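You operate a simulated robot arm through the tools that you are given. There is no shell and no other tool. Be economical: measure what you need, move in short steps, check, and stop when the job is done.

You are at the controls of a simulated two-armed robot. One attempt, no reset.

JOB
Take the dish cloth from the top of the coffee bar and hang it over the handle of the freezer drawer.

Only the result counts: the job must be done as asked and must still hold three seconds after the hand-in. Knocking over, shifting, dropping, spilling or breaking anything else fails it. Flat cloth is picked up by pressing the open fingertips on it (5 to 10 N) and closing them slowly along it; thin cloth reads only 2 to 8 mm in the jaws.

ROBOT AND FRAMES
Two 7-joint arms with two-finger parallel grippers on one trunk, on a base that drives. Base frame: it is fixed to the floor where the robot stands at the start and does not move with it; the origin is under the middle of the robot, x ahead of it, y to its left, z up; the surface under the hand at the start is at about z = 80. Lengths are in cm, angles in rad, forces in N, time in s.
The left shoulder is at the start at [8, 13.1, 94.7], the right one opposite. With the tool pointing down near the work surface each hand reaches from about 40 to 86 cm from the robot's upright axis, wherever it stands, measured 20 degrees to its own side. Payload 1.57 kg a hand.
The TCP of each hand is the grasp point between the finger pads, 3 cm short of the fingertips. In the tool frame z runs along the fingers and y along their closing line. Largest opening 11 cm; finger width 2.4, thickness 1.2; the body of the gripper, 4.8 by 11.2 cm, starts 7.8 cm behind the TCP.
Orientation is that of the tool frame in the base frame, as a unit quaternion [w, x, y, z]. With the fingers straight down and closing along the base's y, the tool's x points along the base's -x, its y along +y and its z along -z.

CONTROLS
- The arms move only by the tool apply_moves. It takes "left_targets", "right_targets" or both (then of equal length, played together; a hand with none holds still); each is a list that holds one entry, the list of rows, each a list of 6 numbers: the shift along the tool's x, y, z in units of 30 mm (1.0 is 30 mm), then the turn, a rotation vector about the tool's x, y, z in units of 6 degrees (1.0 is 6 degrees). In form: [[[dx, dy, dz, ax, ay, az], ...]]. A call has 1 to 20 rows; each row shifts and turns the commanded pose from where the row before left it, along the tool's axes as they then stand. "left_gripper" and "right_gripper" are, for a hand that has rows, the opening, from 0 (shut) to 1 (fully open), set as the call begins (left out, the last holds). A call with a number of a shift or a turn outside -1 to 1 is refused whole. A row lasts 0.2 s, in which the tool goes at most 5 cm and 0.15 rad; a call with a longer step from one row to the next is refused whole, and so is a gripper value outside its range. A pose out of reach is approached as far as the arm can. The call stops where the force on the tool passes 40 N (or 10 N more than at its start, if that is more) or the arm is blocked; 0.2 s more then pass. Each finger travels about 10.8 cm/s and halts on what it meets, pressing with about 43 N; the grip force reading is that of the motor and also rises with nothing between the fingers. The clock runs only during rows and for 0.2 s after the last one: add rows that do not move to give the fingers time. It gives the time, the measured TCP pose, the force on the tool (base axes), the opening and the grip force at its end, in the units of the frame above (readings bear some noise), with the torque about the TCP (base axes, N m) and any sound that the robot's microphone picked up.
- Cameras (640 x 400 px; columns grow to the right, rows downward): "scene" is now at [-5.72, -0.41, 140.41]; the picture's right is [-0.05, -1.00, 0.00], its down [-0.69, 0.04, -0.72] and it looks along [0.72, -0.04, -0.69] (base axes); focal length 248 px, centre (320, 200). "left" rides on the left gripper at [7, -1.6, -14.1] in its tool frame; the picture's right is [0.23, 0.97, 0.00], its down [-0.86, 0.20, -0.48] and it looks along [-0.47, 0.11, 0.88] (tool axes); focal length 222 px, centre (320, 200). "right" rides on the right gripper at [7, 1.6, -14.1] in its tool frame; the picture's right is [-0.23, 0.97, 0.00], its down [-0.86, -0.20, -0.48] and it looks along [-0.47, -0.11, 0.88] (tool axes); focal length 222 px, centre (320, 200). There is no depth. A picture from a camera that has moved, and an enlarged one, comes with that camera's place and axes in the base frame and with its lens.
- grab_frame(camera): a new picture of that camera. No time passes.
- base_move(legs): drives the robot by 1 to 6 legs, each [ahead, left, turn to the left] in cm, cm and rad, along the robot's own axes; the way and the turn of a leg run together, so that a leg with both is an arc; at most 150 cm and 3.142 rad a leg. The arms and the cameras ride along, it lands a little off, and it stops where it bumps. It gives what a move gives.
- pan_tilt(pan, tilt): turns the head with the scene camera to pan (to the left, within 1.902 rad either way) and tilt (down, from -0.506 to 1.204), counted from straight ahead of the robot. It gives what a move gives.
- close_up(camera, box): a new picture of the part [left, top, right, bottom] of that camera's present view, enlarged. No time passes.
- sign_off(): hands the job in; it is judged then, once.

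Work in short steps. Places have to be worked out from the pictures, the camera data and where the tool is seen: move nearer, look again, correct. Check each grasp and each placing, and mend what went wrong. You have 120 turns and 100 pictures in all, those below and enlarged ones among them. Open the grippers and draw the arms clear of the work before you hand the job in, unless the task says otherwise; then end with one line.

The tools are called after "Request:" by a JSON object that holds its "op" and its "data". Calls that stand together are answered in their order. apply_moves: Moves the arms, as the interface text tells. Its arguments: {"type":"object","properties":{"left_targets":{"type":"array"},"left_gripper":{"type":"number"},"right_targets":{"type":"array"},"right_gripper":{"type":"number"}},"required":[]} The other tools are called the same way: base_move (legs) drives the base; pan_tilt (pan, tilt) turns the head that bears the scene camera; grab_frame (camera) takes a picture; close_up (camera, box) takes an enlarged picture of a part of a camera's view; sign_off () hands the job in.

At the start:

```text
time_s: 0.0
left_tool_pos: [52.12, 26.77, 100.46]
left_tcp_rot: [0.0, 0.0, 1.0, 0.0]
left_wrist_force: [-0.3, 0.2, 0.1]
left_wrist_torque: [-0.02, 0.02, 0.04]
left_width: 10.99
left_gripper_force: 0.0
right_tool_pos: [59.43, -28.68, 97.58]
right_tcp_rot: [0.0, 0.0, 1.0, -0.001]
right_wrist_force: [0.9, 0.8, 0.2]
right_wrist_torque: [0.02, -0.01, 0.01]
right_width: 11.01
right_gripper_force: 0.1
robot x, y, heading: [0.17, 0.09, -0.0]
head pan, tilt: [-0.052, 0.761]
```

scene: 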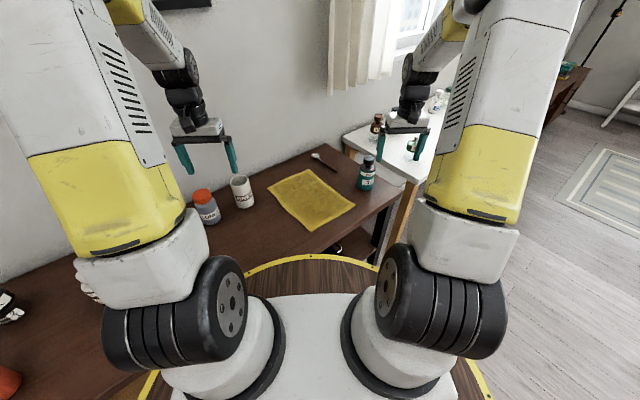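
right: 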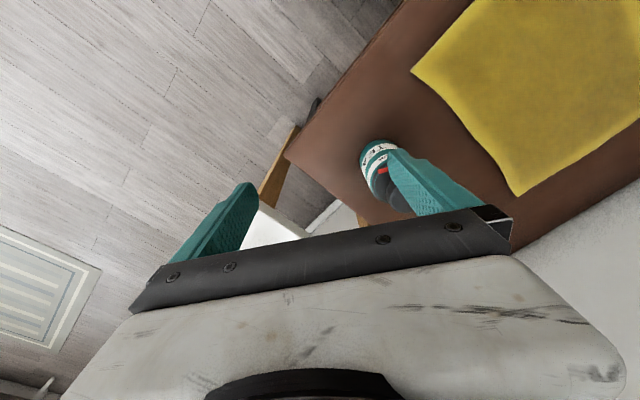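
left: 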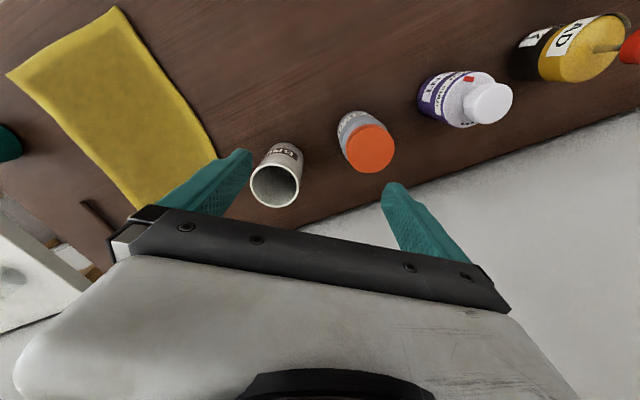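

The yellow cloth lies on the brown bar ahead. I look around for the freezer drawer handle first.

Request:
{"op": "pan_tilt", "data": {"pan": -1.5, "tilt": 0.4}}

Request:
{"op": "grab_frame", "data": {"camera": "scene"}}

Request:
{"op": "pan_tilt", "data": {"pan": 1.5, "tilt": 0.4}}

Request:
{"op": "grab_frame", "data": {"camera": "scene"}}

```text
time_s: 1.6
left_tool_pos: [52.11, 26.64, 100.43]
left_tcp_rot: [0.0, 0.0, 1.0, 0.0]
left_wrist_force: [0.8, 0.4, 0.8]
left_wrist_torque: [0.02, 0.01, -0.01]
left_width: 10.99
left_gripper_force: 0.1
right_tool_pos: [59.62, -28.63, 97.44]
right_tcp_rot: [-0.001, 0.0, 1.0, 0.0]
right_wrist_force: [-0.6, 0.1, -0.7]
right_wrist_torque: [0.0, -0.01, -0.03]
right_width: 11.0
right_gripper_force: 0.0
robot x, y, heading: [0.08, -0.02, -0.003]
head pan, tilt: [-1.499, 0.4]
```

```text
96 pictures are left
camera scene: at [-13.28, -9.22, 143.61], right [-1.0, -0.07, 0.0], down [-0.03, 0.39, -0.92], along [0.07, -0.92, -0.39], focal length 248 px, centre (320, 200)
```

scene: 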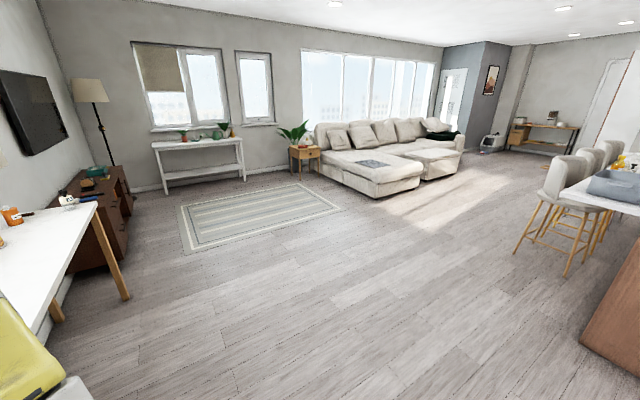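

```text
time_s: 4.2
left_tool_pos: [52.0, 26.77, 100.49]
left_tcp_rot: [0.0, 0.0, 1.0, -0.001]
left_wrist_force: [0.0, 0.1, 0.3]
left_wrist_torque: [-0.04, 0.0, -0.02]
left_width: 10.99
left_gripper_force: 0.0
right_tool_pos: [59.5, -28.75, 97.58]
right_tcp_rot: [0.0, 0.0, 1.0, 0.0]
right_wrist_force: [-0.5, 0.7, -0.4]
right_wrist_torque: [-0.02, -0.01, 0.03]
right_width: 11.01
right_gripper_force: 0.1
robot x, y, heading: [-0.05, -0.22, 0.001]
head pan, tilt: [1.499, 0.4]
```

```text
95 pictures are left
camera scene: at [-13.28, 9.26, 143.61], right [1.0, -0.07, 0.0], down [-0.03, -0.39, -0.92], along [0.07, 0.92, -0.39], focal length 248 px, centre (320, 200)
```

scene: 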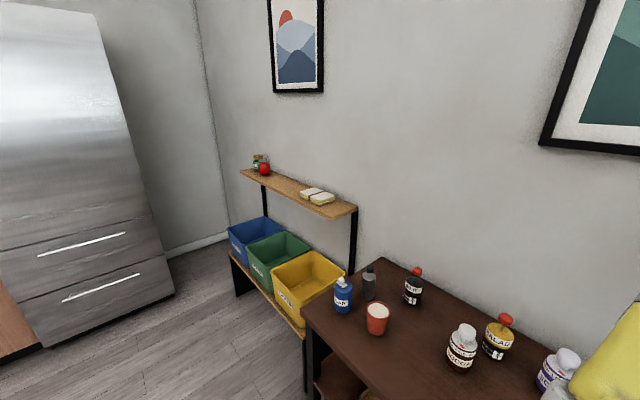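

The fridge with two lower drawers is at left-behind. I look at it straighter on.

Request:
{"op": "pan_tilt", "data": {"pan": 1.9, "tilt": 0.4}}

Request:
{"op": "grab_frame", "data": {"camera": "scene"}}

Request:
{"op": "pan_tilt", "data": {"pan": -0.052, "tilt": 0.761}}

Request:
{"op": "close_up", "data": {"camera": "scene", "box": [220, 120, 420, 245]}}

```text
time_s: 5.0
left_tool_pos: [52.04, 26.74, 100.55]
left_tcp_rot: [0.0, 0.0, 1.0, -0.001]
left_wrist_force: [-0.1, 0.0, -0.5]
left_wrist_torque: [-0.01, -0.01, -0.02]
left_width: 11.01
left_gripper_force: 0.0
right_tool_pos: [59.55, -28.66, 97.52]
right_tcp_rot: [0.0, 0.0, 1.0, 0.0]
right_wrist_force: [-0.7, -0.4, -0.8]
right_wrist_torque: [-0.01, -0.01, -0.01]
right_width: 10.99
right_gripper_force: 0.1
robot x, y, heading: [0.08, -0.07, 0.001]
head pan, tilt: [1.901, 0.4]
```

```text
94 pictures are left
camera scene: at [-16.94, 8.79, 143.61], right [0.95, 0.32, 0.0], down [0.13, -0.37, -0.92], along [-0.3, 0.87, -0.39], focal length 248 px, centre (320, 200)
```

scene: 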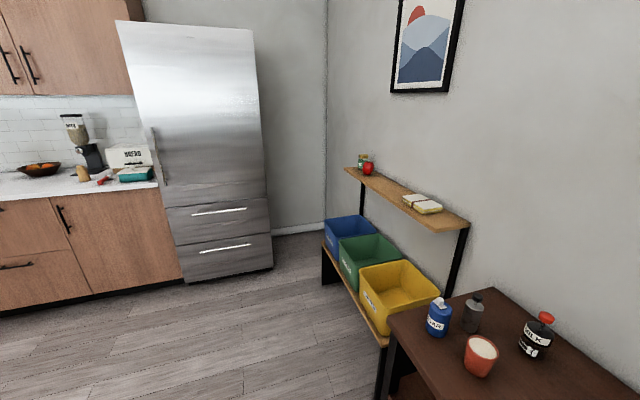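

```text
time_s: 6.9
left_tool_pos: [52.17, 26.68, 100.54]
left_tcp_rot: [-0.001, 0.0, 1.0, 0.0]
left_wrist_force: [-0.4, -0.1, 0.1]
left_wrist_torque: [0.0, -0.01, 0.01]
left_width: 10.98
left_gripper_force: 0.0
right_tool_pos: [59.56, -28.61, 97.41]
right_tcp_rot: [0.0, 0.0, 1.0, 0.001]
right_wrist_force: [-0.6, -0.1, -1.1]
right_wrist_torque: [0.01, 0.05, 0.01]
right_width: 11.02
right_gripper_force: 0.1
robot x, y, heading: [-0.24, -0.33, 0.002]
head pan, tilt: [-0.052, 0.761]
```

```text
3.20 times, centred on (320, 182) of scene
camera zoom: at [-5.72, -0.41, 140.41], right [-0.05, -1.0, 0.0], down [-0.69, 0.04, -0.72], along [0.72, -0.04, -0.69], focal length 793 px, centre (320, 256)
```

zoom: 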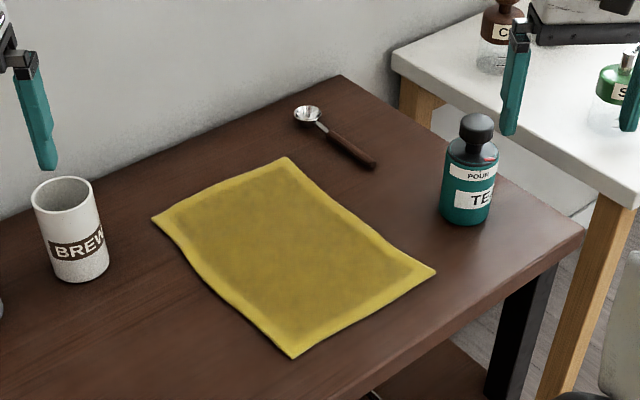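

The cloth is about 26×19 cm, corners near A(75,-1), B(54,-16), C(43,-1), D(65,15), turned about 36° to me. I raise both hands, then drive to stand square to the bar in front of the cloth.

Request:
{"op": "apply_moves", "data": {"left_targets": [[[0, 0, -1, 0, 0, 0], [0, 0, -1, 0, 0, 0], [0, 0, -1, 0, 0, 0], [0, 0, -1, 0, 0, 0], [0, 0, -1, 0, 0, 0]]], "right_targets": [[[0, 0, -1, 0, 0, 0], [0, 0, -1, 0, 0, 0], [0, 0, -1, 0, 0, 0], [0, 0, -1, 0, 0, 0], [0, 0, -1, 0, 0, 0]]]}}

Request:
{"op": "base_move", "data": {"legs": [[9, -37, 0], [0, 0, 0.63]]}}

Request:
{"op": "grab_frame", "data": {"camera": "scene"}}

```text
time_s: 8.1
left_tool_pos: [52.07, 26.65, 115.56]
left_tcp_rot: [0.0, 0.0, 1.0, 0.0]
left_wrist_force: [0.9, -0.3, -0.5]
left_wrist_torque: [0.04, 0.03, -0.01]
left_width: 11.01
left_gripper_force: 0.0
right_tool_pos: [59.53, -28.73, 112.64]
right_tcp_rot: [0.0, 0.0, 1.0, 0.0]
right_wrist_force: [0.3, -0.1, 0.5]
right_wrist_torque: [0.01, 0.03, 0.02]
right_width: 11.01
right_gripper_force: 0.0
robot x, y, heading: [-0.13, 0.08, -0.0]
head pan, tilt: [-0.052, 0.761]
```

```text
time_s: 12.2
left_tool_pos: [35.46, 15.28, 115.42]
left_tcp_rot: [0.0, -0.31, 0.951, 0.0]
left_wrist_force: [0.2, 0.5, 0.9]
left_wrist_torque: [0.03, 0.01, -0.01]
left_width: 11.02
left_gripper_force: 0.0
right_tool_pos: [73.98, -25.18, 112.6]
right_tcp_rot: [0.0, -0.308, 0.951, 0.0]
right_wrist_force: [0.3, -0.3, -0.6]
right_wrist_torque: [-0.01, 0.0, 0.01]
right_width: 10.98
right_gripper_force: 0.0
robot x, y, heading: [8.81, -36.67, 0.627]
head pan, tilt: [-0.052, 0.761]
```

```text
92 pictures are left
camera scene: at [4.6, -40.65, 140.41], right [0.54, -0.84, 0.0], down [-0.58, -0.38, -0.72], along [0.61, 0.39, -0.69], focal length 248 px, centre (320, 200)
```

scene: 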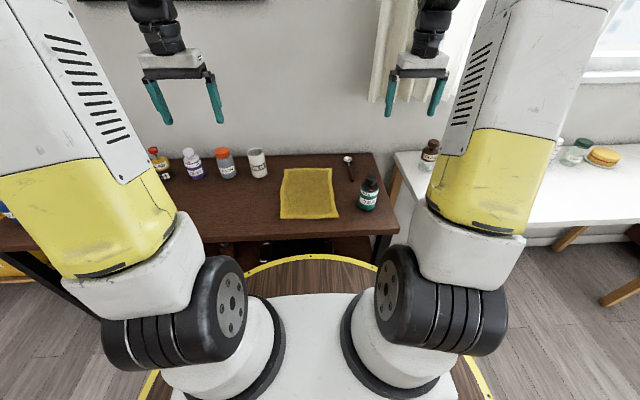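

The cloth is now square to me; in robot-local terms its near edge is at x≈49.5, y −10…9. I bring both hands above grip points near that edge's corners.

Request:
{"op": "apply_moves", "data": {"left_targets": [[[0, -0.8625, 0, 0, 0, 0], [0, -0.8625, 0, 0, 0, 0], [0, -0.8625, 0, 0, 0, 0], [0, -0.8625, 0, 0, 0, 0], [0, -0.8625, 0, 0, 0, 0], [0, -0.8625, 0, 0, 0, 0], [0, -0.8625, 0, 0, 0, 0], [0, -0.8625, 0, 0, 0, 0], [0, 0, 0.967, 0, 0, 0], [0, 0, 0.967, 0, 0, 0], [0, 0, 0.967, 0, 0, 0], [0, 0, 0.967, 0, 0, 0], [0, 0, 0.967, 0, 0, 0], [0, 0, 0.967, 0, 0, 0]]], "right_targets": [[[0.3125, 0.904, 0, 0, 0, 0], [0.3125, 0.904, 0, 0, 0, 0], [0.3125, 0.904, 0, 0, 0, 0], [0.3125, 0.904, 0, 0, 0, 0], [0.3125, 0.904, 0, 0, 0, 0], [0.3125, 0.904, 0, 0, 0, 0], [0.3125, 0.904, 0, 0, 0, 0], [0.3125, 0.904, 0, 0, 0, 0], [0, 0, 0.81, 0, 0, 0], [0, 0, 0.81, 0, 0, 0], [0, 0, 0.81, 0, 0, 0], [0, 0, 0.81, 0, 0, 0], [0, 0, 0.81, 0, 0, 0], [0, 0, 0.81, 0, 0, 0]]], "left_gripper": 0.38, "right_gripper": 0.38}}

Request:
{"op": "grab_frame", "data": {"camera": "left"}}

Request:
{"op": "grab_frame", "data": {"camera": "right"}}

Request:
{"op": "grab_frame", "data": {"camera": "scene"}}

```text
time_s: 15.2
left_tool_pos: [47.54, -1.56, 98.13]
left_tcp_rot: [0.001, -0.309, 0.951, 0.0]
left_wrist_force: [0.8, -0.2, -0.5]
left_wrist_torque: [0.02, -0.04, -0.01]
left_width: 4.16
left_gripper_force: 0.0
right_tool_pos: [55.23, -12.06, 97.94]
right_tcp_rot: [0.0, -0.309, 0.951, 0.0]
right_wrist_force: [-0.5, 0.8, 0.4]
right_wrist_torque: [0.0, -0.04, 0.01]
right_width: 4.16
right_gripper_force: 0.1
robot x, y, heading: [8.87, -37.01, 0.627]
head pan, tilt: [-0.052, 0.761]
```

```text
91 pictures are left
camera left: at [42.96, -6.93, 112.27], right [-0.76, 0.65, 0.0], down [0.57, 0.66, 0.48], along [0.31, 0.36, -0.88], focal length 222 px, centre (320, 200)
```

left: 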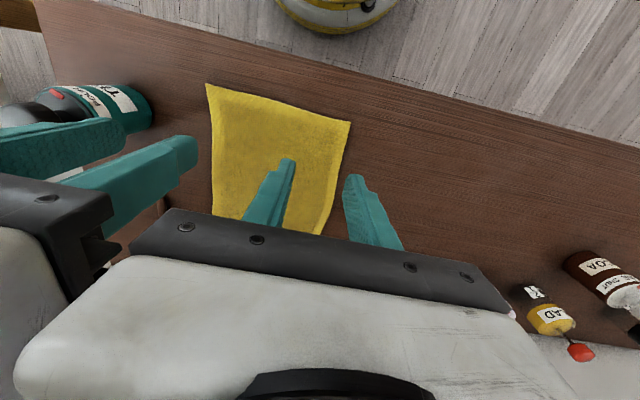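

```text
90 pictures are left
camera right: at [48.66, -14.76, 112.17], right [-0.39, 0.92, 0.0], down [0.81, 0.34, 0.48], along [0.44, 0.19, -0.88], focal length 222 px, centre (320, 200)
```

right: 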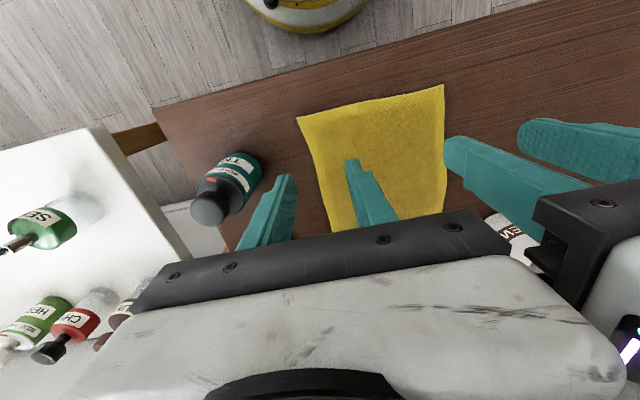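

```text
89 pictures are left
camera scene: at [4.57, -40.67, 140.41], right [0.54, -0.84, 0.0], down [-0.58, -0.38, -0.72], along [0.61, 0.39, -0.69], focal length 248 px, centre (320, 200)
```

scene: 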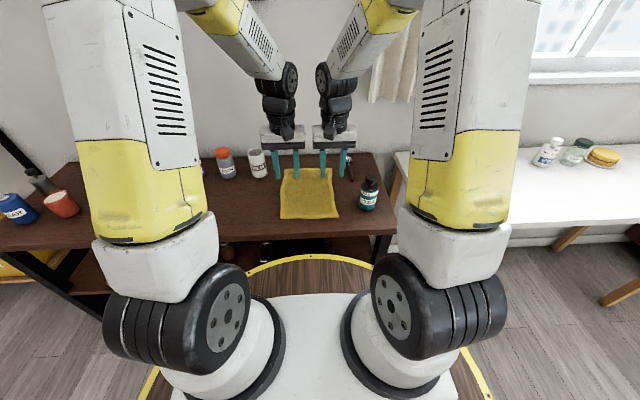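

Geometry agrees with the cloth corners. I narrow the jaws to about 3.3 cm and descend to just above the cloth.

Request:
{"op": "apply_moves", "data": {"left_targets": [[[0, 0, 0.9, 0, 0, 0], [0, 0, 0.9, 0, 0, 0], [0, 0, 0.9, 0, 0, 0], [0, 0, 0.9, 0, 0, 0], [0, 0, 0.8, 0, 0, 0], [0, 0, 0, 0, 0, 0]]], "right_targets": [[[0, 0, 0.9, 0, 0, 0], [0, 0, 0.9, 0, 0, 0], [0, 0, 0.9, 0, 0, 0], [0, 0, 0.9, 0, 0, 0], [0, 0, 0.8, 0, 0, 0], [0, 0, 0, 0, 0, 0]]], "left_gripper": 0.3, "right_gripper": 0.3}}

Request:
{"op": "grab_frame", "data": {"camera": "left"}}

Request:
{"op": "grab_frame", "data": {"camera": "right"}}

```text
time_s: 16.6
left_tool_pos: [47.66, -1.53, 85.12]
left_tcp_rot: [0.0, -0.309, 0.951, 0.0]
left_wrist_force: [0.3, 0.2, -0.4]
left_wrist_torque: [-0.03, -0.04, 0.04]
left_width: 3.33
left_gripper_force: 0.1
right_tool_pos: [55.19, -12.05, 84.68]
right_tcp_rot: [0.0, -0.309, 0.951, -0.001]
right_wrist_force: [-0.1, 0.1, -0.3]
right_wrist_torque: [-0.03, 0.0, 0.03]
right_width: 3.29
right_gripper_force: 0.0
robot x, y, heading: [9.55, -36.7, 0.631]
head pan, tilt: [-0.052, 0.761]
```

```text
88 pictures are left
camera left: at [42.97, -6.9, 99.17], right [-0.76, 0.65, 0.0], down [0.57, 0.66, 0.48], along [0.31, 0.36, -0.88], focal length 222 px, centre (320, 200)
```

left: 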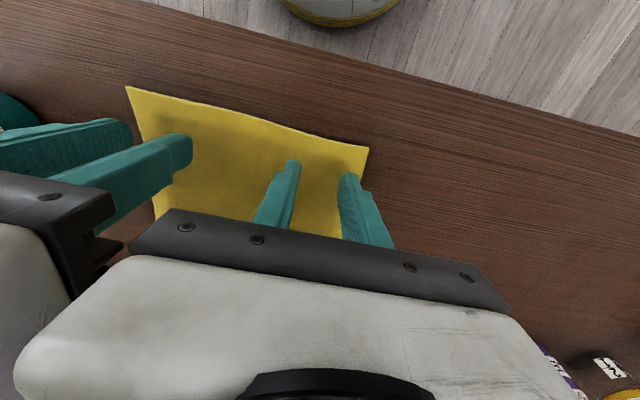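

```text
87 pictures are left
camera right: at [48.65, -14.74, 98.99], right [-0.39, 0.92, 0.0], down [0.81, 0.34, 0.48], along [0.44, 0.19, -0.88], focal length 222 px, centre (320, 200)
```

right: 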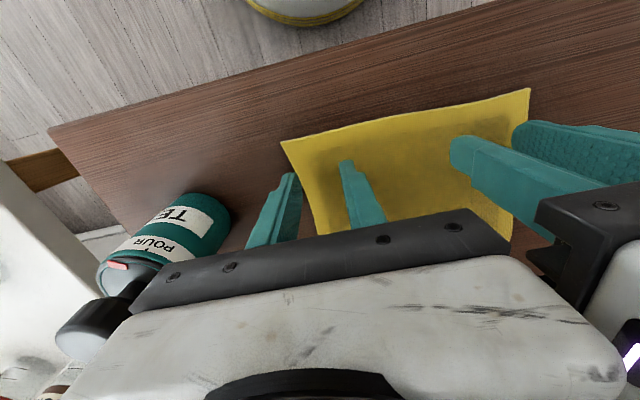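

The right hand's outer finger is just off the cloth edge. I shift it 0.9 cm inward, narrow the jaws a bit, and go nearly down.

Request:
{"op": "apply_moves", "data": {"left_targets": [[[0, 0, 0, 0, 0, 0], [0, -0.03, 0, 0, 0, 0], [0, 0, 0.3, 0, 0, 0], [0, 0, 0.3, 0, 0, 0]]], "right_targets": [[[0, 0.15, 0, 0, 0, 0], [0, 0.15, 0, 0, 0, 0], [0, 0, 0.25, 0, 0, 0], [0, 0, 0.22, 0, 0, 0]]], "left_gripper": 0.25, "right_gripper": 0.25}}

Request:
{"op": "grab_frame", "data": {"camera": "right"}}

Request:
{"op": "grab_frame", "data": {"camera": "left"}}

```text
time_s: 17.6
left_tool_pos: [47.7, -1.52, 83.39]
left_tcp_rot: [0.001, -0.308, 0.951, 0.0]
left_wrist_force: [-4.4, -2.4, 18.7]
left_wrist_torque: [-0.07, 0.12, 0.02]
left_width: 2.76
left_gripper_force: 0.1
right_tool_pos: [54.66, -11.41, 83.45]
right_tcp_rot: [0.001, -0.308, 0.951, 0.0]
right_wrist_force: [-0.5, 0.1, 3.3]
right_wrist_torque: [-0.02, 0.02, 0.0]
right_width: 2.74
right_gripper_force: 0.0
robot x, y, heading: [8.77, -37.05, 0.626]
head pan, tilt: [-0.052, 0.761]
```

```text
86 pictures are left
camera right: at [48.05, -14.01, 97.6], right [-0.39, 0.92, 0.0], down [0.81, 0.34, 0.48], along [0.44, 0.19, -0.88], focal length 222 px, centre (320, 200)
```

right: 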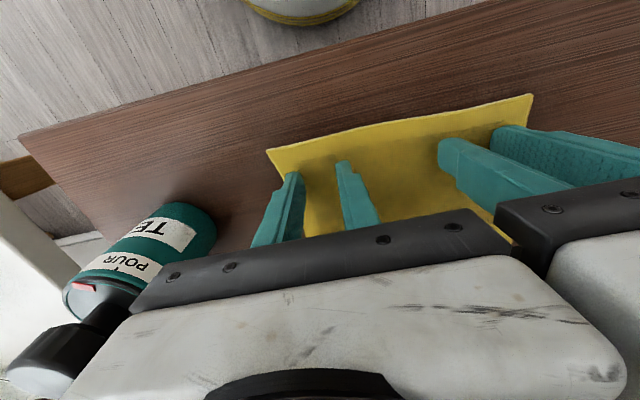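

```text
85 pictures are left
camera left: at [43.05, -6.94, 97.45], right [-0.76, 0.66, 0.0], down [0.57, 0.66, 0.48], along [0.31, 0.36, -0.88], focal length 222 px, centre (320, 200)
```

left: 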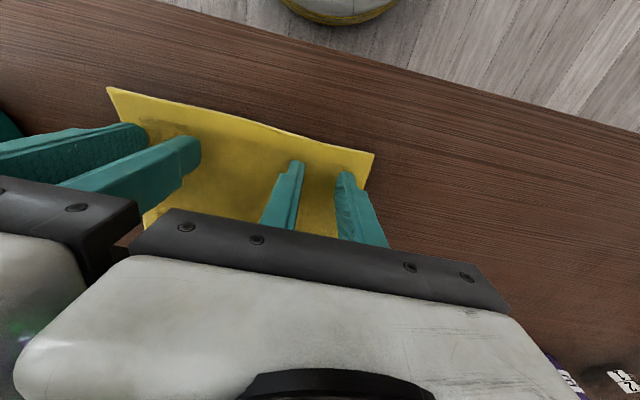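

Both contact: left 18.7 N (a bit much), right 3.3 N, fingers on cloth. I even out to 5–10 N and begin closing in steps.

Request:
{"op": "apply_moves", "data": {"left_targets": [[[0, 0, -0.03, 0, 0, 0], [0, 0, 0, 0, 0, 0]]], "right_targets": [[[0, 0, 0.02, 0, 0, 0], [0, 0, 0, 0, 0, 0]]]}}

Request:
{"op": "apply_moves", "data": {"left_targets": [[[0, 0, 0, 0, 0, 0]]], "right_targets": [[[0, 0, 0, 0, 0, 0]]], "left_gripper": 0.2, "right_gripper": 0.2}}

```text
time_s: 18.2
left_tool_pos: [47.67, -1.52, 83.29]
left_tcp_rot: [0.001, -0.309, 0.951, 0.0]
left_wrist_force: [-2.2, -0.6, 12.9]
left_wrist_torque: [0.0, 0.03, -0.03]
left_width: 2.73
left_gripper_force: 0.0
right_tool_pos: [54.61, -11.29, 83.41]
right_tcp_rot: [0.002, -0.308, 0.951, 0.0]
right_wrist_force: [1.4, 0.9, 6.4]
right_wrist_torque: [0.01, -0.03, 0.0]
right_width: 2.75
right_gripper_force: 0.2
robot x, y, heading: [9.32, -36.82, 0.623]
head pan, tilt: [-0.052, 0.761]
```

```text
time_s: 18.6
left_tool_pos: [47.8, -1.53, 83.29]
left_tcp_rot: [0.0, -0.308, 0.951, 0.0]
left_wrist_force: [0.7, -1.2, 11.4]
left_wrist_torque: [-0.03, -0.03, 0.0]
left_width: 1.97
left_gripper_force: 0.1
right_tool_pos: [54.65, -11.26, 83.43]
right_tcp_rot: [0.0, -0.308, 0.951, 0.001]
right_wrist_force: [-1.1, 2.1, 8.0]
right_wrist_torque: [0.03, 0.01, -0.01]
right_width: 2.26
right_gripper_force: 0.1
robot x, y, heading: [8.84, -36.49, 0.623]
head pan, tilt: [-0.052, 0.761]
```

Forces are good; I continue closing slowly.

Request:
{"op": "apply_moves", "data": {"left_targets": [[[0, 0, -0.015, 0, 0, 0]]], "right_targets": [[[0, 0, 0, 0, 0, 0]]], "left_gripper": 0.14, "right_gripper": 0.14}}

Request:
{"op": "apply_moves", "data": {"left_targets": [[[0, 0, 0, 0, 0, 0]]], "right_targets": [[[0, 0, 0, 0, 0, 0]]], "left_gripper": 0.08, "right_gripper": 0.08}}

Request:
{"op": "apply_moves", "data": {"left_targets": [[[0, 0, 0, 0, 0, 0], [0, 0, 0, 0, 0, 0], [0, 0, 0, 0, 0, 0]]], "right_targets": [[[0, 0, 0, 0, 0, 0], [0, 0, 0, 0, 0, 0], [0, 0, 0, 0, 0, 0]]], "left_gripper": 0, "right_gripper": 0}}

Request:
{"op": "grab_frame", "data": {"camera": "right"}}

Request:
{"op": "grab_frame", "data": {"camera": "left"}}

```text
time_s: 19.1
left_tool_pos: [47.71, -1.5, 83.33]
left_tcp_rot: [0.0, -0.309, 0.951, 0.0]
left_wrist_force: [2.7, -3.0, 8.3]
left_wrist_torque: [-0.05, -0.07, 0.0]
left_width: 1.61
left_gripper_force: 0.5
right_tool_pos: [54.65, -11.3, 83.3]
right_tcp_rot: [0.0, -0.308, 0.951, 0.0]
right_wrist_force: [-1.4, 2.8, 8.4]
right_wrist_torque: [0.08, 0.13, 0.0]
right_width: 1.49
right_gripper_force: 3.4
robot x, y, heading: [8.97, -36.71, 0.629]
head pan, tilt: [-0.052, 0.761]
```

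```text
time_s: 19.4
left_tool_pos: [47.84, -1.58, 83.44]
left_tcp_rot: [0.0, -0.308, 0.951, 0.0]
left_wrist_force: [8.5, -11.0, 8.7]
left_wrist_torque: [-0.33, -0.27, 0.01]
left_width: 0.78
left_gripper_force: 9.8
right_tool_pos: [54.55, -11.29, 83.45]
right_tcp_rot: [0.001, -0.309, 0.951, 0.001]
right_wrist_force: [-8.9, 10.3, 9.2]
right_wrist_torque: [0.33, 0.26, 0.07]
right_width: 0.78
right_gripper_force: 10.0
robot x, y, heading: [9.03, -37.25, 0.627]
head pan, tilt: [-0.052, 0.761]
```

```text
time_s: 20.2
left_tool_pos: [47.76, -1.79, 83.44]
left_tcp_rot: [0.002, -0.307, 0.952, -0.001]
left_wrist_force: [16.1, -22.3, 8.1]
left_wrist_torque: [-0.69, -0.53, 0.05]
left_width: 0.45
left_gripper_force: 24.8
right_tool_pos: [54.67, -11.14, 83.32]
right_tcp_rot: [0.001, -0.31, 0.951, 0.001]
right_wrist_force: [-16.5, 21.3, 8.3]
right_wrist_torque: [0.71, 0.48, 0.08]
right_width: 0.44
right_gripper_force: 25.3
robot x, y, heading: [8.62, -37.1, 0.627]
head pan, tilt: [-0.052, 0.761]
```

```text
84 pictures are left
camera right: at [47.96, -13.9, 97.55], right [-0.39, 0.92, 0.0], down [0.81, 0.34, 0.48], along [0.44, 0.19, -0.88], focal length 222 px, centre (320, 200)
```

right: 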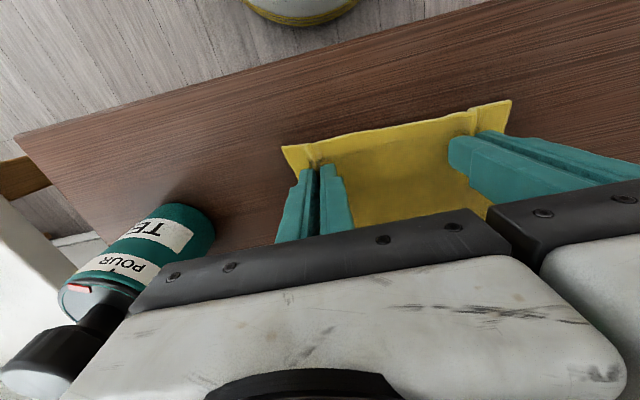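

```text
83 pictures are left
camera left: at [43.11, -7.08, 97.5], right [-0.75, 0.66, 0.0], down [0.58, 0.66, 0.48], along [0.32, 0.36, -0.88], focal length 222 px, centre (320, 200)
```

left: 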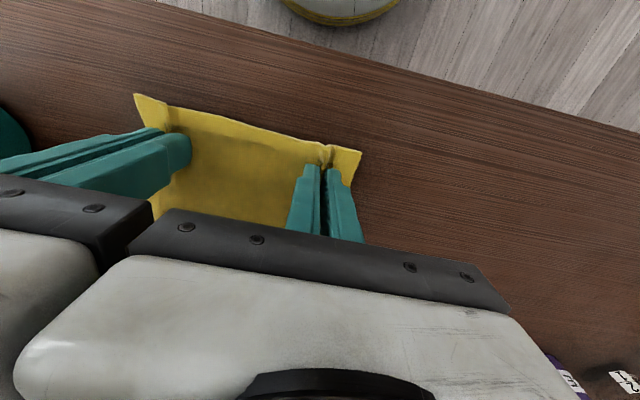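

Both hands hold the cloth (4.5 mm in jaws), with some tension between the hands. I ease that by 1.8 mm each, then lift 6 cm.

Request:
{"op": "apply_moves", "data": {"left_targets": [[[0, -0.06, 0, 0, 0, 0], [0, 0, -0.2, 0, 0, 0], [0.1, 0, -0.6, 0, 0, 0], [0.2, 0, -0.6, 0, 0, 0], [0.2, 0, -0.6, 0, 0, 0], [0, 0, 0, 0, 0, 0]]], "right_targets": [[[0, 0.06, 0, 0, 0, 0], [0, 0, -0.2, 0, 0, 0], [0.1, 0, -0.6, 0, 0, 0], [0.2, 0, -0.6, 0, 0, 0], [0.2, 0, -0.6, 0, 0, 0], [0, 0, 0, 0, 0, 0]]]}}

Request:
{"op": "grab_frame", "data": {"camera": "scene"}}

```text
time_s: 21.6
left_tool_pos: [46.52, -2.54, 89.39]
left_tcp_rot: [0.0, -0.309, 0.951, 0.0]
left_wrist_force: [14.3, -16.9, -0.4]
left_wrist_torque: [-0.57, -0.4, 0.04]
left_width: 0.43
left_gripper_force: 24.5
right_tool_pos: [53.24, -12.0, 89.22]
right_tcp_rot: [0.001, -0.308, 0.951, 0.001]
right_wrist_force: [-13.7, 16.7, -0.4]
right_wrist_torque: [0.54, 0.42, 0.04]
right_width: 0.42
right_gripper_force: 25.1
robot x, y, heading: [8.89, -36.91, 0.626]
head pan, tilt: [-0.052, 0.761]
```

```text
82 pictures are left
camera scene: at [4.6, -40.64, 140.41], right [0.54, -0.84, 0.0], down [-0.58, -0.38, -0.72], along [0.61, 0.39, -0.69], focal length 248 px, centre (320, 200)
```

scene: 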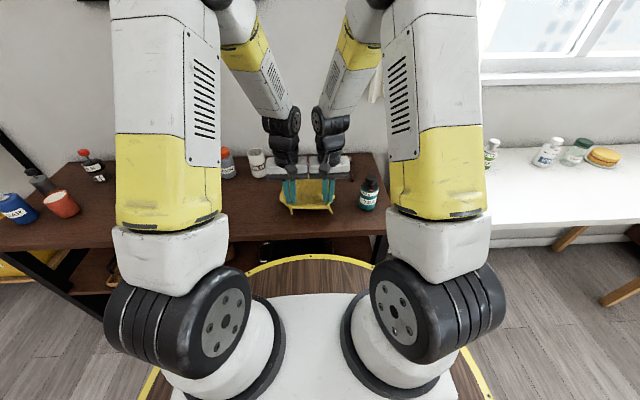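

The cloth lifts in both hands. I ease tension slightly and lift on until the cloth is clear.

Request:
{"op": "apply_moves", "data": {"left_targets": [[[0, -0.04, -0.8, 0, 0, 0], [0, 0, -0.8, 0, 0, 0], [0, 0, -0.8, 0, 0, 0], [0, 0, -0.8, 0, 0, 0], [0, 0, -0.8, 0, 0, 0], [0, 0, -0.8, 0, 0, 0], [0, 0, -0.8, 0, 0, 0], [0, 0, -0.8, 0, 0, 0], [0, 0, -0.8, 0, 0, 0], [0, 0, -0.8, 0, 0, 0], [0, 0, -0.8, 0, 0, 0], [0, 0, 0, 0, 0, 0]]], "right_targets": [[[0, 0.04, -0.8, 0, 0, 0], [0, 0, -0.8, 0, 0, 0], [0, 0, -0.8, 0, 0, 0], [0, 0, -0.8, 0, 0, 0], [0, 0, -0.8, 0, 0, 0], [0, 0, -0.8, 0, 0, 0], [0, 0, -0.8, 0, 0, 0], [0, 0, -0.8, 0, 0, 0], [0, 0, -0.8, 0, 0, 0], [0, 0, -0.8, 0, 0, 0], [0, 0, -0.8, 0, 0, 0], [0, 0, 0, 0, 0, 0]]]}}

Request:
{"op": "grab_frame", "data": {"camera": "scene"}}

Request:
{"op": "grab_frame", "data": {"camera": "left"}}

```text
time_s: 24.2
left_tool_pos: [46.68, -2.62, 115.63]
left_tcp_rot: [0.0, -0.307, 0.952, 0.0]
left_wrist_force: [10.5, -15.2, -0.4]
left_wrist_torque: [-0.48, -0.39, 0.03]
left_width: 0.4
left_gripper_force: 25.0
right_tool_pos: [53.3, -12.0, 115.78]
right_tcp_rot: [0.001, -0.309, 0.951, -0.001]
right_wrist_force: [-11.2, 14.3, 0.4]
right_wrist_torque: [0.43, 0.34, 0.02]
right_width: 0.41
right_gripper_force: 24.5
robot x, y, heading: [8.99, -36.91, 0.629]
head pan, tilt: [-0.052, 0.761]
```

```text
81 pictures are left
camera scene: at [4.59, -40.65, 140.41], right [0.54, -0.84, 0.0], down [-0.58, -0.38, -0.72], along [0.61, 0.39, -0.69], focal length 248 px, centre (320, 200)
```

scene: 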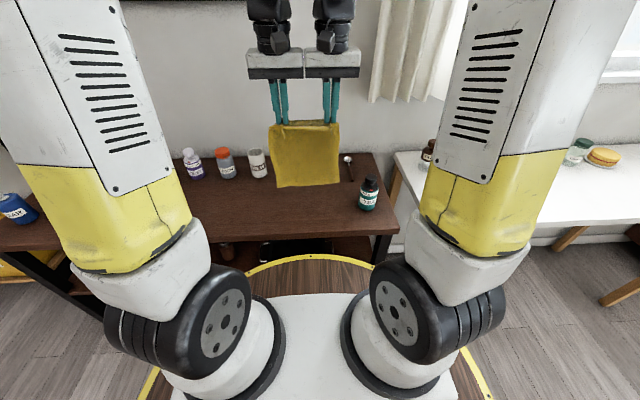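

```text
80 pictures are left
camera left: at [42.0, -8.07, 129.88], right [-0.76, 0.66, 0.0], down [0.58, 0.66, 0.48], along [0.31, 0.36, -0.88], focal length 222 px, centre (320, 200)
```

left: 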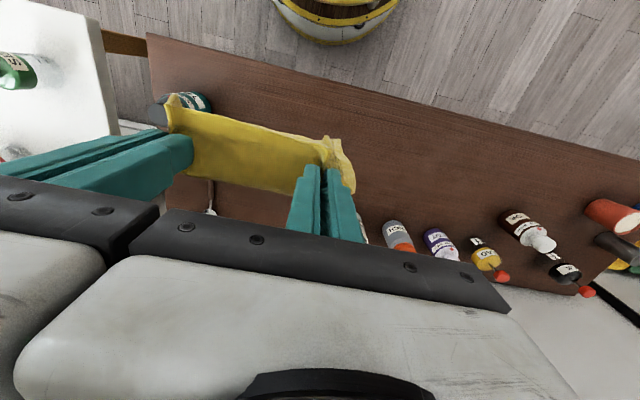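

The cloth hangs flat like a curtain from both hands. I back off, turn 90° left toward the fridge, and look.

Request:
{"op": "base_move", "data": {"legs": [[-25, 0, 0], [0, 0, 1.57]]}}

Request:
{"op": "pan_tilt", "data": {"pan": 0, "tilt": 0.45}}

Request:
{"op": "grab_frame", "data": {"camera": "scene"}}

```text
time_s: 29.9
left_tool_pos: [-45.23, -13.69, 115.62]
left_tcp_rot: [0.0, 0.89, -0.456, 0.0]
left_wrist_force: [16.0, 11.4, 0.1]
left_wrist_torque: [0.32, -0.5, -0.09]
left_width: 0.38
left_gripper_force: 24.6
right_tool_pos: [-35.78, -7.08, 115.59]
right_tcp_rot: [0.0, 0.89, -0.456, 0.0]
right_wrist_force: [-16.1, -10.8, -0.1]
right_wrist_torque: [-0.36, 0.51, -0.06]
right_width: 0.38
right_gripper_force: 24.2
robot x, y, heading: [-11.34, -51.66, 2.194]
head pan, tilt: [-0.052, 0.761]
```

```text
time_s: 30.7
left_tool_pos: [-45.22, -13.65, 115.77]
left_tcp_rot: [-0.001, 0.89, -0.456, 0.0]
left_wrist_force: [9.8, 7.0, -0.2]
left_wrist_torque: [0.25, -0.38, -0.09]
left_width: 0.38
left_gripper_force: 24.6
right_tool_pos: [-35.97, -7.19, 115.71]
right_tcp_rot: [0.001, 0.89, -0.455, 0.0]
right_wrist_force: [-11.6, -7.3, 0.1]
right_wrist_torque: [-0.24, 0.34, -0.07]
right_width: 0.38
right_gripper_force: 24.2
robot x, y, heading: [-11.41, -51.65, 2.192]
head pan, tilt: [0.0, 0.45]
```

```text
79 pictures are left
camera scene: at [-8.32, -55.4, 143.13], right [0.81, 0.58, 0.0], down [0.25, -0.35, -0.9], along [-0.53, 0.73, -0.44], focal length 248 px, centre (320, 200)
```

scene: 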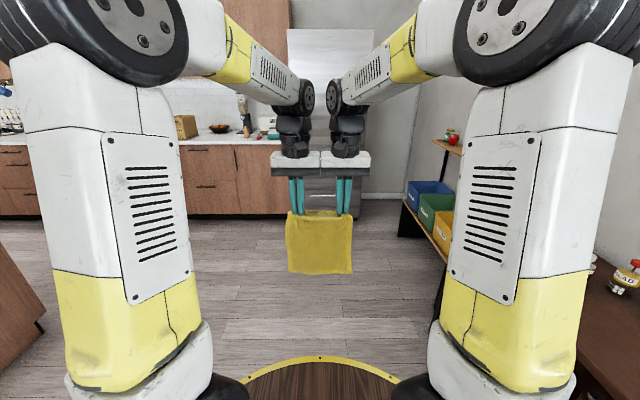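

The fridge is straight ahead, its handle about 240 cm off. I drive 130 ahead and 5 to the right, then look.

Request:
{"op": "base_move", "data": {"legs": [[130, -5, 0]]}}

Request:
{"op": "grab_frame", "data": {"camera": "scene"}}

Request:
{"op": "grab_frame", "data": {"camera": "left"}}

```text
time_s: 37.2
left_tool_pos: [-118.15, 93.65, 115.57]
left_tcp_rot: [-0.001, 0.893, -0.451, 0.0]
left_wrist_force: [15.4, 9.6, -0.3]
left_wrist_torque: [0.33, -0.49, -0.11]
left_width: 0.4
left_gripper_force: 24.3
right_tool_pos: [-108.84, 100.22, 115.72]
right_tcp_rot: [0.001, 0.893, -0.45, -0.001]
right_wrist_force: [-13.7, -9.7, -0.4]
right_wrist_torque: [-0.36, 0.44, -0.06]
right_width: 0.34
right_gripper_force: 24.2
robot x, y, heading: [-83.39, 56.16, 2.206]
head pan, tilt: [0.0, 0.45]
```

```text
78 pictures are left
camera scene: at [-80.65, 52.4, 143.14], right [0.8, 0.59, 0.0], down [0.26, -0.35, -0.9], along [-0.54, 0.72, -0.44], focal length 248 px, centre (320, 200)
```

scene: 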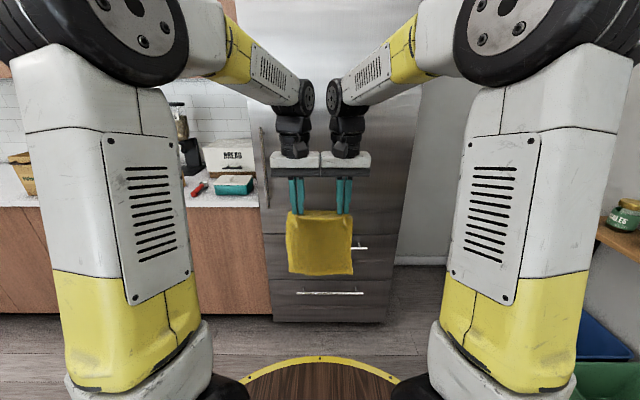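

```text
77 pictures are left
camera left: at [-112.64, 88.95, 129.87], right [-0.65, -0.76, 0.0], down [-0.67, 0.57, 0.48], along [-0.36, 0.31, -0.88], focal length 222 px, centre (320, 200)
```

left: 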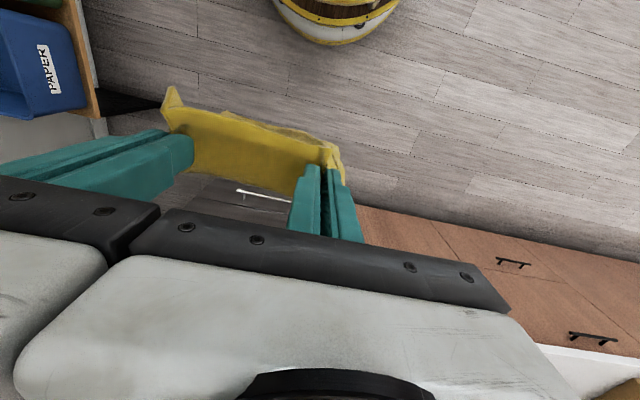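

I zoom at the drawers to look for labels and judge the handles' shape.

Request:
{"op": "close_up", "data": {"camera": "scene", "box": [250, 225, 410, 325]}}

Request:
{"op": "close_up", "data": {"camera": "left", "box": [180, 150, 340, 250]}}

```text
4.00 times, centred on (330, 275) of scene
camera zoom: at [-80.65, 52.4, 143.14], right [0.8, 0.59, 0.0], down [0.26, -0.35, -0.9], along [-0.54, 0.72, -0.44], focal length 991 px, centre (280, -100)
```

zoom: 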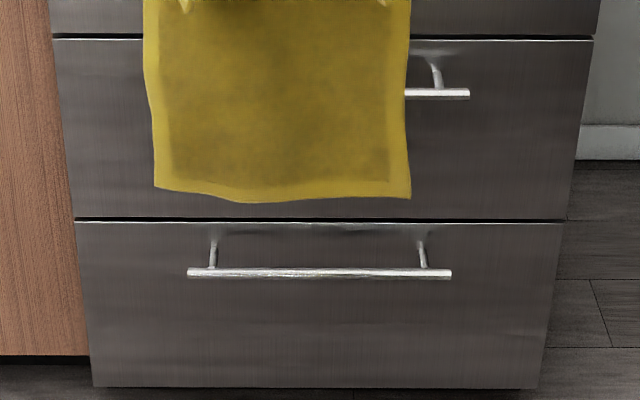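

```text
4.00 times, centred on (260, 200) of left
camera zoom: at [-112.64, 88.95, 129.87], right [-0.65, -0.76, 0.0], down [-0.67, 0.57, 0.48], along [-0.36, 0.31, -0.88], focal length 888 px, centre (560, 200)
```

zoom: 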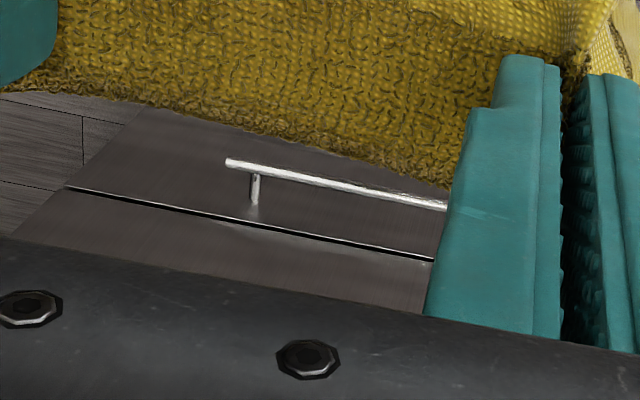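

The left camera shows the lower handle; triangulating gives the bars about 100 cm ahead, upper bar at z≈64, about 5 cm off the door. I'll use the upper drawer's bar. I tilt the hands so the fingertips lead (wrists stay clear of the door), and shift the base right ~5.5 cm to centre.

Request:
{"op": "apply_moves", "data": {"left_targets": [[[0, 0, 0, 0, -0.8, 0], [0, 0, 0, 0, -0.8, 0], [0, 0, 0, 0, -0.8, 0], [0, 0, 0, 0, -0.8, 0], [0, 0, 0, 0, -0.8, 0], [0, 0, 0, 0, -0.8, 0], [0, 0, 0, 0, -0.8, 0], [0, 0, 0, 0, 0, 0]]], "right_targets": [[[0, 0, 0, 0, -0.8, 0], [0, 0, 0, 0, -0.8, 0], [0, 0, 0, 0, -0.8, 0], [0, 0, 0, 0, -0.8, 0], [0, 0, 0, 0, -0.8, 0], [0, 0, 0, 0, -0.8, 0], [0, 0, 0, 0, -0.8, 0], [0, 0, 0, 0, 0, 0]]]}}

Request:
{"op": "base_move", "data": {"legs": [[0, -5.5, 0]]}}

Request:
{"op": "grab_frame", "data": {"camera": "scene"}}

Request:
{"op": "grab_frame", "data": {"camera": "left"}}

```text
time_s: 39.0
left_tool_pos: [-118.16, 93.56, 115.73]
left_tcp_rot: [-0.132, 0.854, -0.431, -0.258]
left_wrist_force: [12.1, 7.9, -1.4]
left_wrist_torque: [0.21, -0.31, -0.33]
left_width: 0.38
left_gripper_force: 25.0
right_tool_pos: [-109.05, 100.35, 115.73]
right_tcp_rot: [-0.13, 0.855, -0.43, -0.259]
right_wrist_force: [-11.6, -8.8, -0.1]
right_wrist_torque: [-0.21, 0.27, 0.25]
right_width: 0.35
right_gripper_force: 24.5
robot x, y, heading: [-83.63, 56.47, 2.207]
head pan, tilt: [0.0, 0.45]
```

```text
time_s: 40.0
left_tool_pos: [-113.72, 96.8, 115.68]
left_tcp_rot: [-0.131, 0.854, -0.431, -0.259]
left_wrist_force: [13.2, 9.5, -0.8]
left_wrist_torque: [0.23, -0.36, -0.32]
left_width: 0.38
left_gripper_force: 24.7
right_tool_pos: [-104.62, 103.63, 115.69]
right_tcp_rot: [-0.129, 0.855, -0.431, -0.258]
right_wrist_force: [-13.3, -9.1, 0.2]
right_wrist_torque: [-0.25, 0.34, 0.22]
right_width: 0.36
right_gripper_force: 25.0
robot x, y, heading: [-78.93, 59.59, 2.209]
head pan, tilt: [0.0, 0.45]
```

```text
74 pictures are left
camera scene: at [-76.22, 55.67, 143.14], right [0.8, 0.6, 0.0], down [0.26, -0.35, -0.9], along [-0.54, 0.72, -0.44], focal length 248 px, centre (320, 200)
```

scene: 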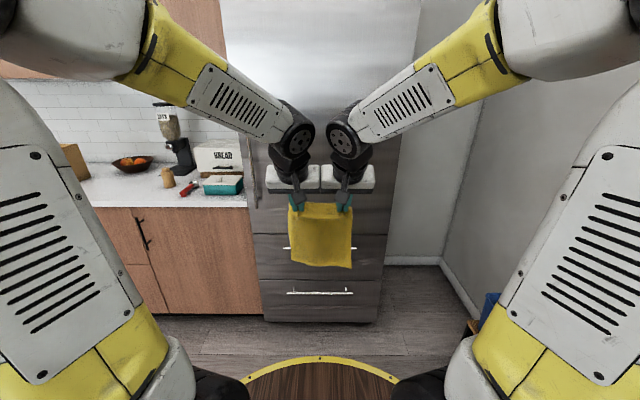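

```text
73 pictures are left
camera left: at [-104.25, 86.88, 123.65], right [-0.67, -0.73, -0.13], down [-0.43, 0.24, 0.87], along [-0.61, 0.64, -0.47], focal length 222 px, centre (320, 200)
```

left: 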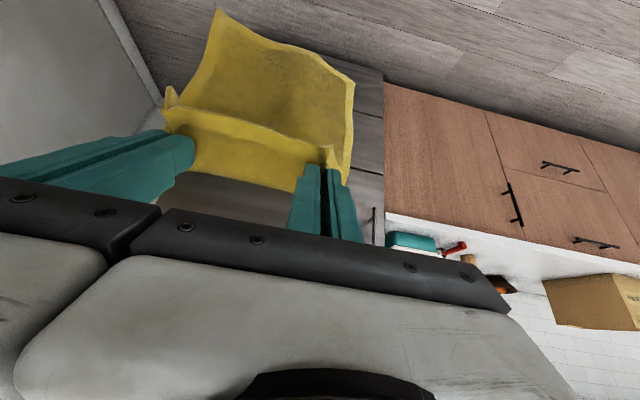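

The tilt went well and the cloth is centred. I zoom to measure the upper bar.

Request:
{"op": "close_up", "data": {"camera": "scene", "box": [250, 185, 410, 325]}}

```text
2.86 times, centred on (330, 255) of scene
camera zoom: at [-76.22, 55.67, 143.14], right [0.8, 0.6, 0.0], down [0.26, -0.35, -0.9], along [-0.54, 0.72, -0.44], focal length 708 px, centre (291, 43)
```

zoom: 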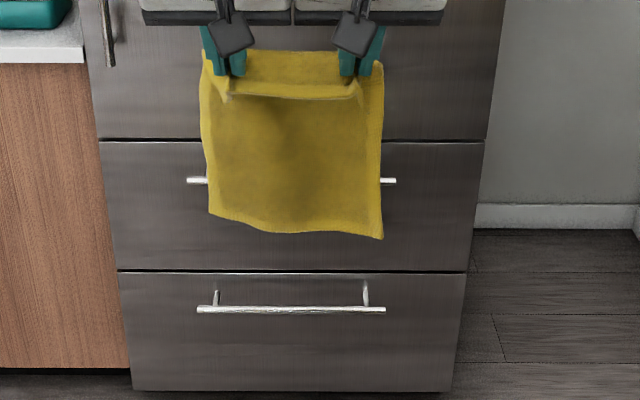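

Bar is centred with the cloth and parallel; its line of sight gives 143.1−z = 0.75·D. I drive 30 cm ahead and re-measure for a depth fix.

Request:
{"op": "base_move", "data": {"legs": [[30, 0, 0]]}}

Request:
{"op": "pan_tilt", "data": {"pan": 0, "tilt": 0.8}}

Request:
{"op": "grab_frame", "data": {"camera": "scene"}}

Request:
{"op": "close_up", "data": {"camera": "scene", "box": [240, 140, 400, 240]}}

```text
time_s: 42.0
left_tool_pos: [-131.39, 120.72, 115.66]
left_tcp_rot: [-0.131, 0.855, -0.43, -0.258]
left_wrist_force: [10.9, 7.6, 0.2]
left_wrist_torque: [0.15, -0.28, -0.29]
left_width: 0.37
left_gripper_force: 24.9
right_tool_pos: [-122.29, 127.4, 115.69]
right_tcp_rot: [-0.129, 0.855, -0.429, -0.259]
right_wrist_force: [-11.1, -8.3, -0.5]
right_wrist_torque: [-0.25, 0.29, 0.22]
right_width: 0.4
right_gripper_force: 24.9
robot x, y, heading: [-97.02, 83.73, 2.213]
head pan, tilt: [0.0, 0.45]
```

```text
time_s: 42.8
left_tool_pos: [-131.47, 120.81, 115.6]
left_tcp_rot: [-0.132, 0.854, -0.432, -0.258]
left_wrist_force: [5.3, 3.2, -0.2]
left_wrist_torque: [0.38, -0.51, -0.34]
left_width: 0.38
left_gripper_force: 24.7
right_tool_pos: [-122.38, 127.32, 115.75]
right_tcp_rot: [-0.128, 0.855, -0.429, -0.26]
right_wrist_force: [-4.7, -3.2, -0.5]
right_wrist_torque: [-0.41, 0.52, 0.27]
right_width: 0.36
right_gripper_force: 24.5
robot x, y, heading: [-96.84, 83.4, 2.21]
head pan, tilt: [0.0, 0.799]
```

```text
71 pictures are left
camera scene: at [-93.29, 78.73, 140.1], right [0.8, 0.6, 0.0], down [0.43, -0.58, -0.7], along [-0.42, 0.56, -0.72], focal length 248 px, centre (320, 200)
```

scene: 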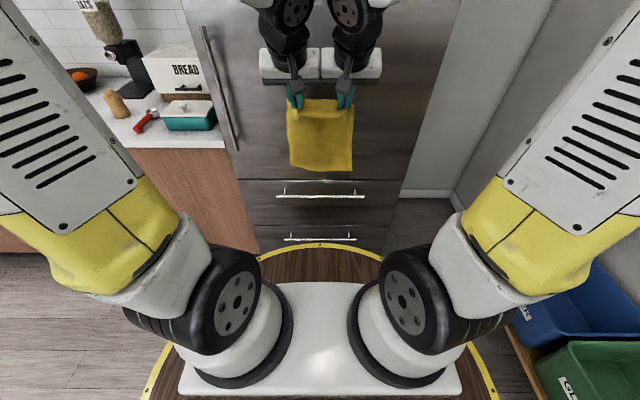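

```text
4.00 times, centred on (320, 190) of scene
camera zoom: at [-93.29, 78.73, 140.1], right [0.8, 0.6, 0.0], down [0.43, -0.58, -0.7], along [-0.42, 0.56, -0.72], focal length 991 px, centre (320, 240)
```

zoom: 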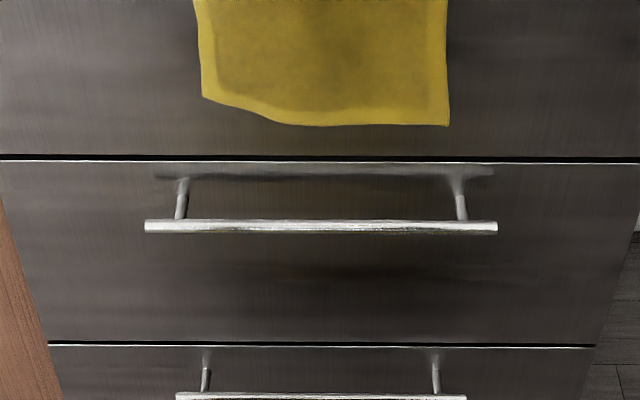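

Triangulation: bar at z≈66–67, about 67 cm ahead of robot axis, door ~7 cm behind it; cloth plane is ~52 ahead. I lower the hands 15 cm so the cloth bottom comes to just above bar height, then look.

Request:
{"op": "apply_moves", "data": {"left_targets": [[[0.553, 0, 0.833, 0, 0, 0], [0.553, 0, 0.833, 0, 0, 0], [0.553, 0, 0.833, 0, 0, 0], [0.553, 0, 0.833, 0, 0, 0], [0.553, 0, 0.833, 0, 0, 0], [0, 0, 0, 0, 0, 0]]], "right_targets": [[[0.553, 0, 0.833, 0, 0, 0], [0.553, 0, 0.833, 0, 0, 0], [0.553, 0, 0.833, 0, 0, 0], [0.553, 0, 0.833, 0, 0, 0], [0.553, 0, 0.833, 0, 0, 0], [0, 0, 0, 0, 0, 0]]]}}

Request:
{"op": "grab_frame", "data": {"camera": "scene"}}

Request:
{"op": "grab_frame", "data": {"camera": "right"}}

```text
time_s: 44.2
left_tool_pos: [-131.48, 120.93, 100.79]
left_tcp_rot: [-0.131, 0.855, -0.431, -0.257]
left_wrist_force: [3.0, 0.0, 4.5]
left_wrist_torque: [0.59, -1.04, -0.68]
left_width: 0.37
left_gripper_force: 25.1
right_tool_pos: [-122.33, 127.48, 100.7]
right_tcp_rot: [-0.128, 0.856, -0.429, -0.259]
right_wrist_force: [-2.3, -0.1, -4.8]
right_wrist_torque: [-0.26, 0.55, 0.44]
right_width: 0.36
right_gripper_force: 24.5
robot x, y, heading: [-97.13, 83.24, 2.206]
head pan, tilt: [0.0, 0.799]
```

```text
69 pictures are left
camera scene: at [-93.29, 78.72, 140.1], right [0.8, 0.6, 0.0], down [0.43, -0.58, -0.7], along [-0.42, 0.56, -0.72], focal length 248 px, centre (320, 200)
```

scene: 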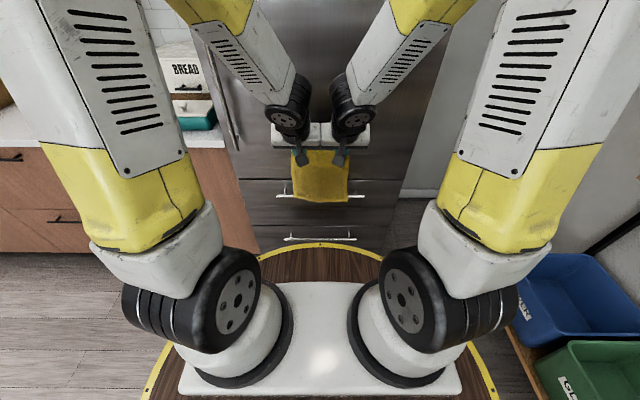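

```text
68 pictures are left
camera right: at [-115.58, 115.63, 108.76], right [-0.89, -0.43, 0.13], down [-0.11, 0.48, 0.87], along [-0.44, 0.77, -0.47], focal length 222 px, centre (320, 200)
```

right: 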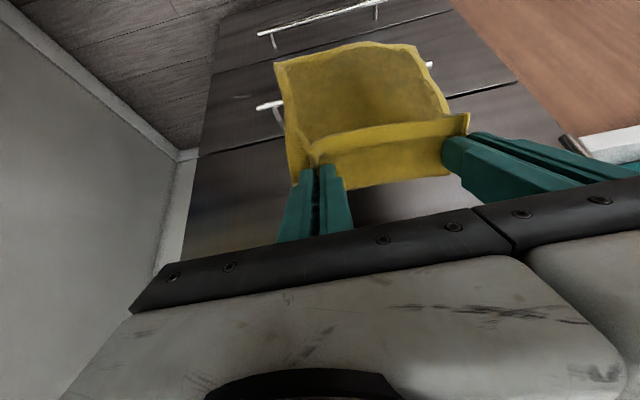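

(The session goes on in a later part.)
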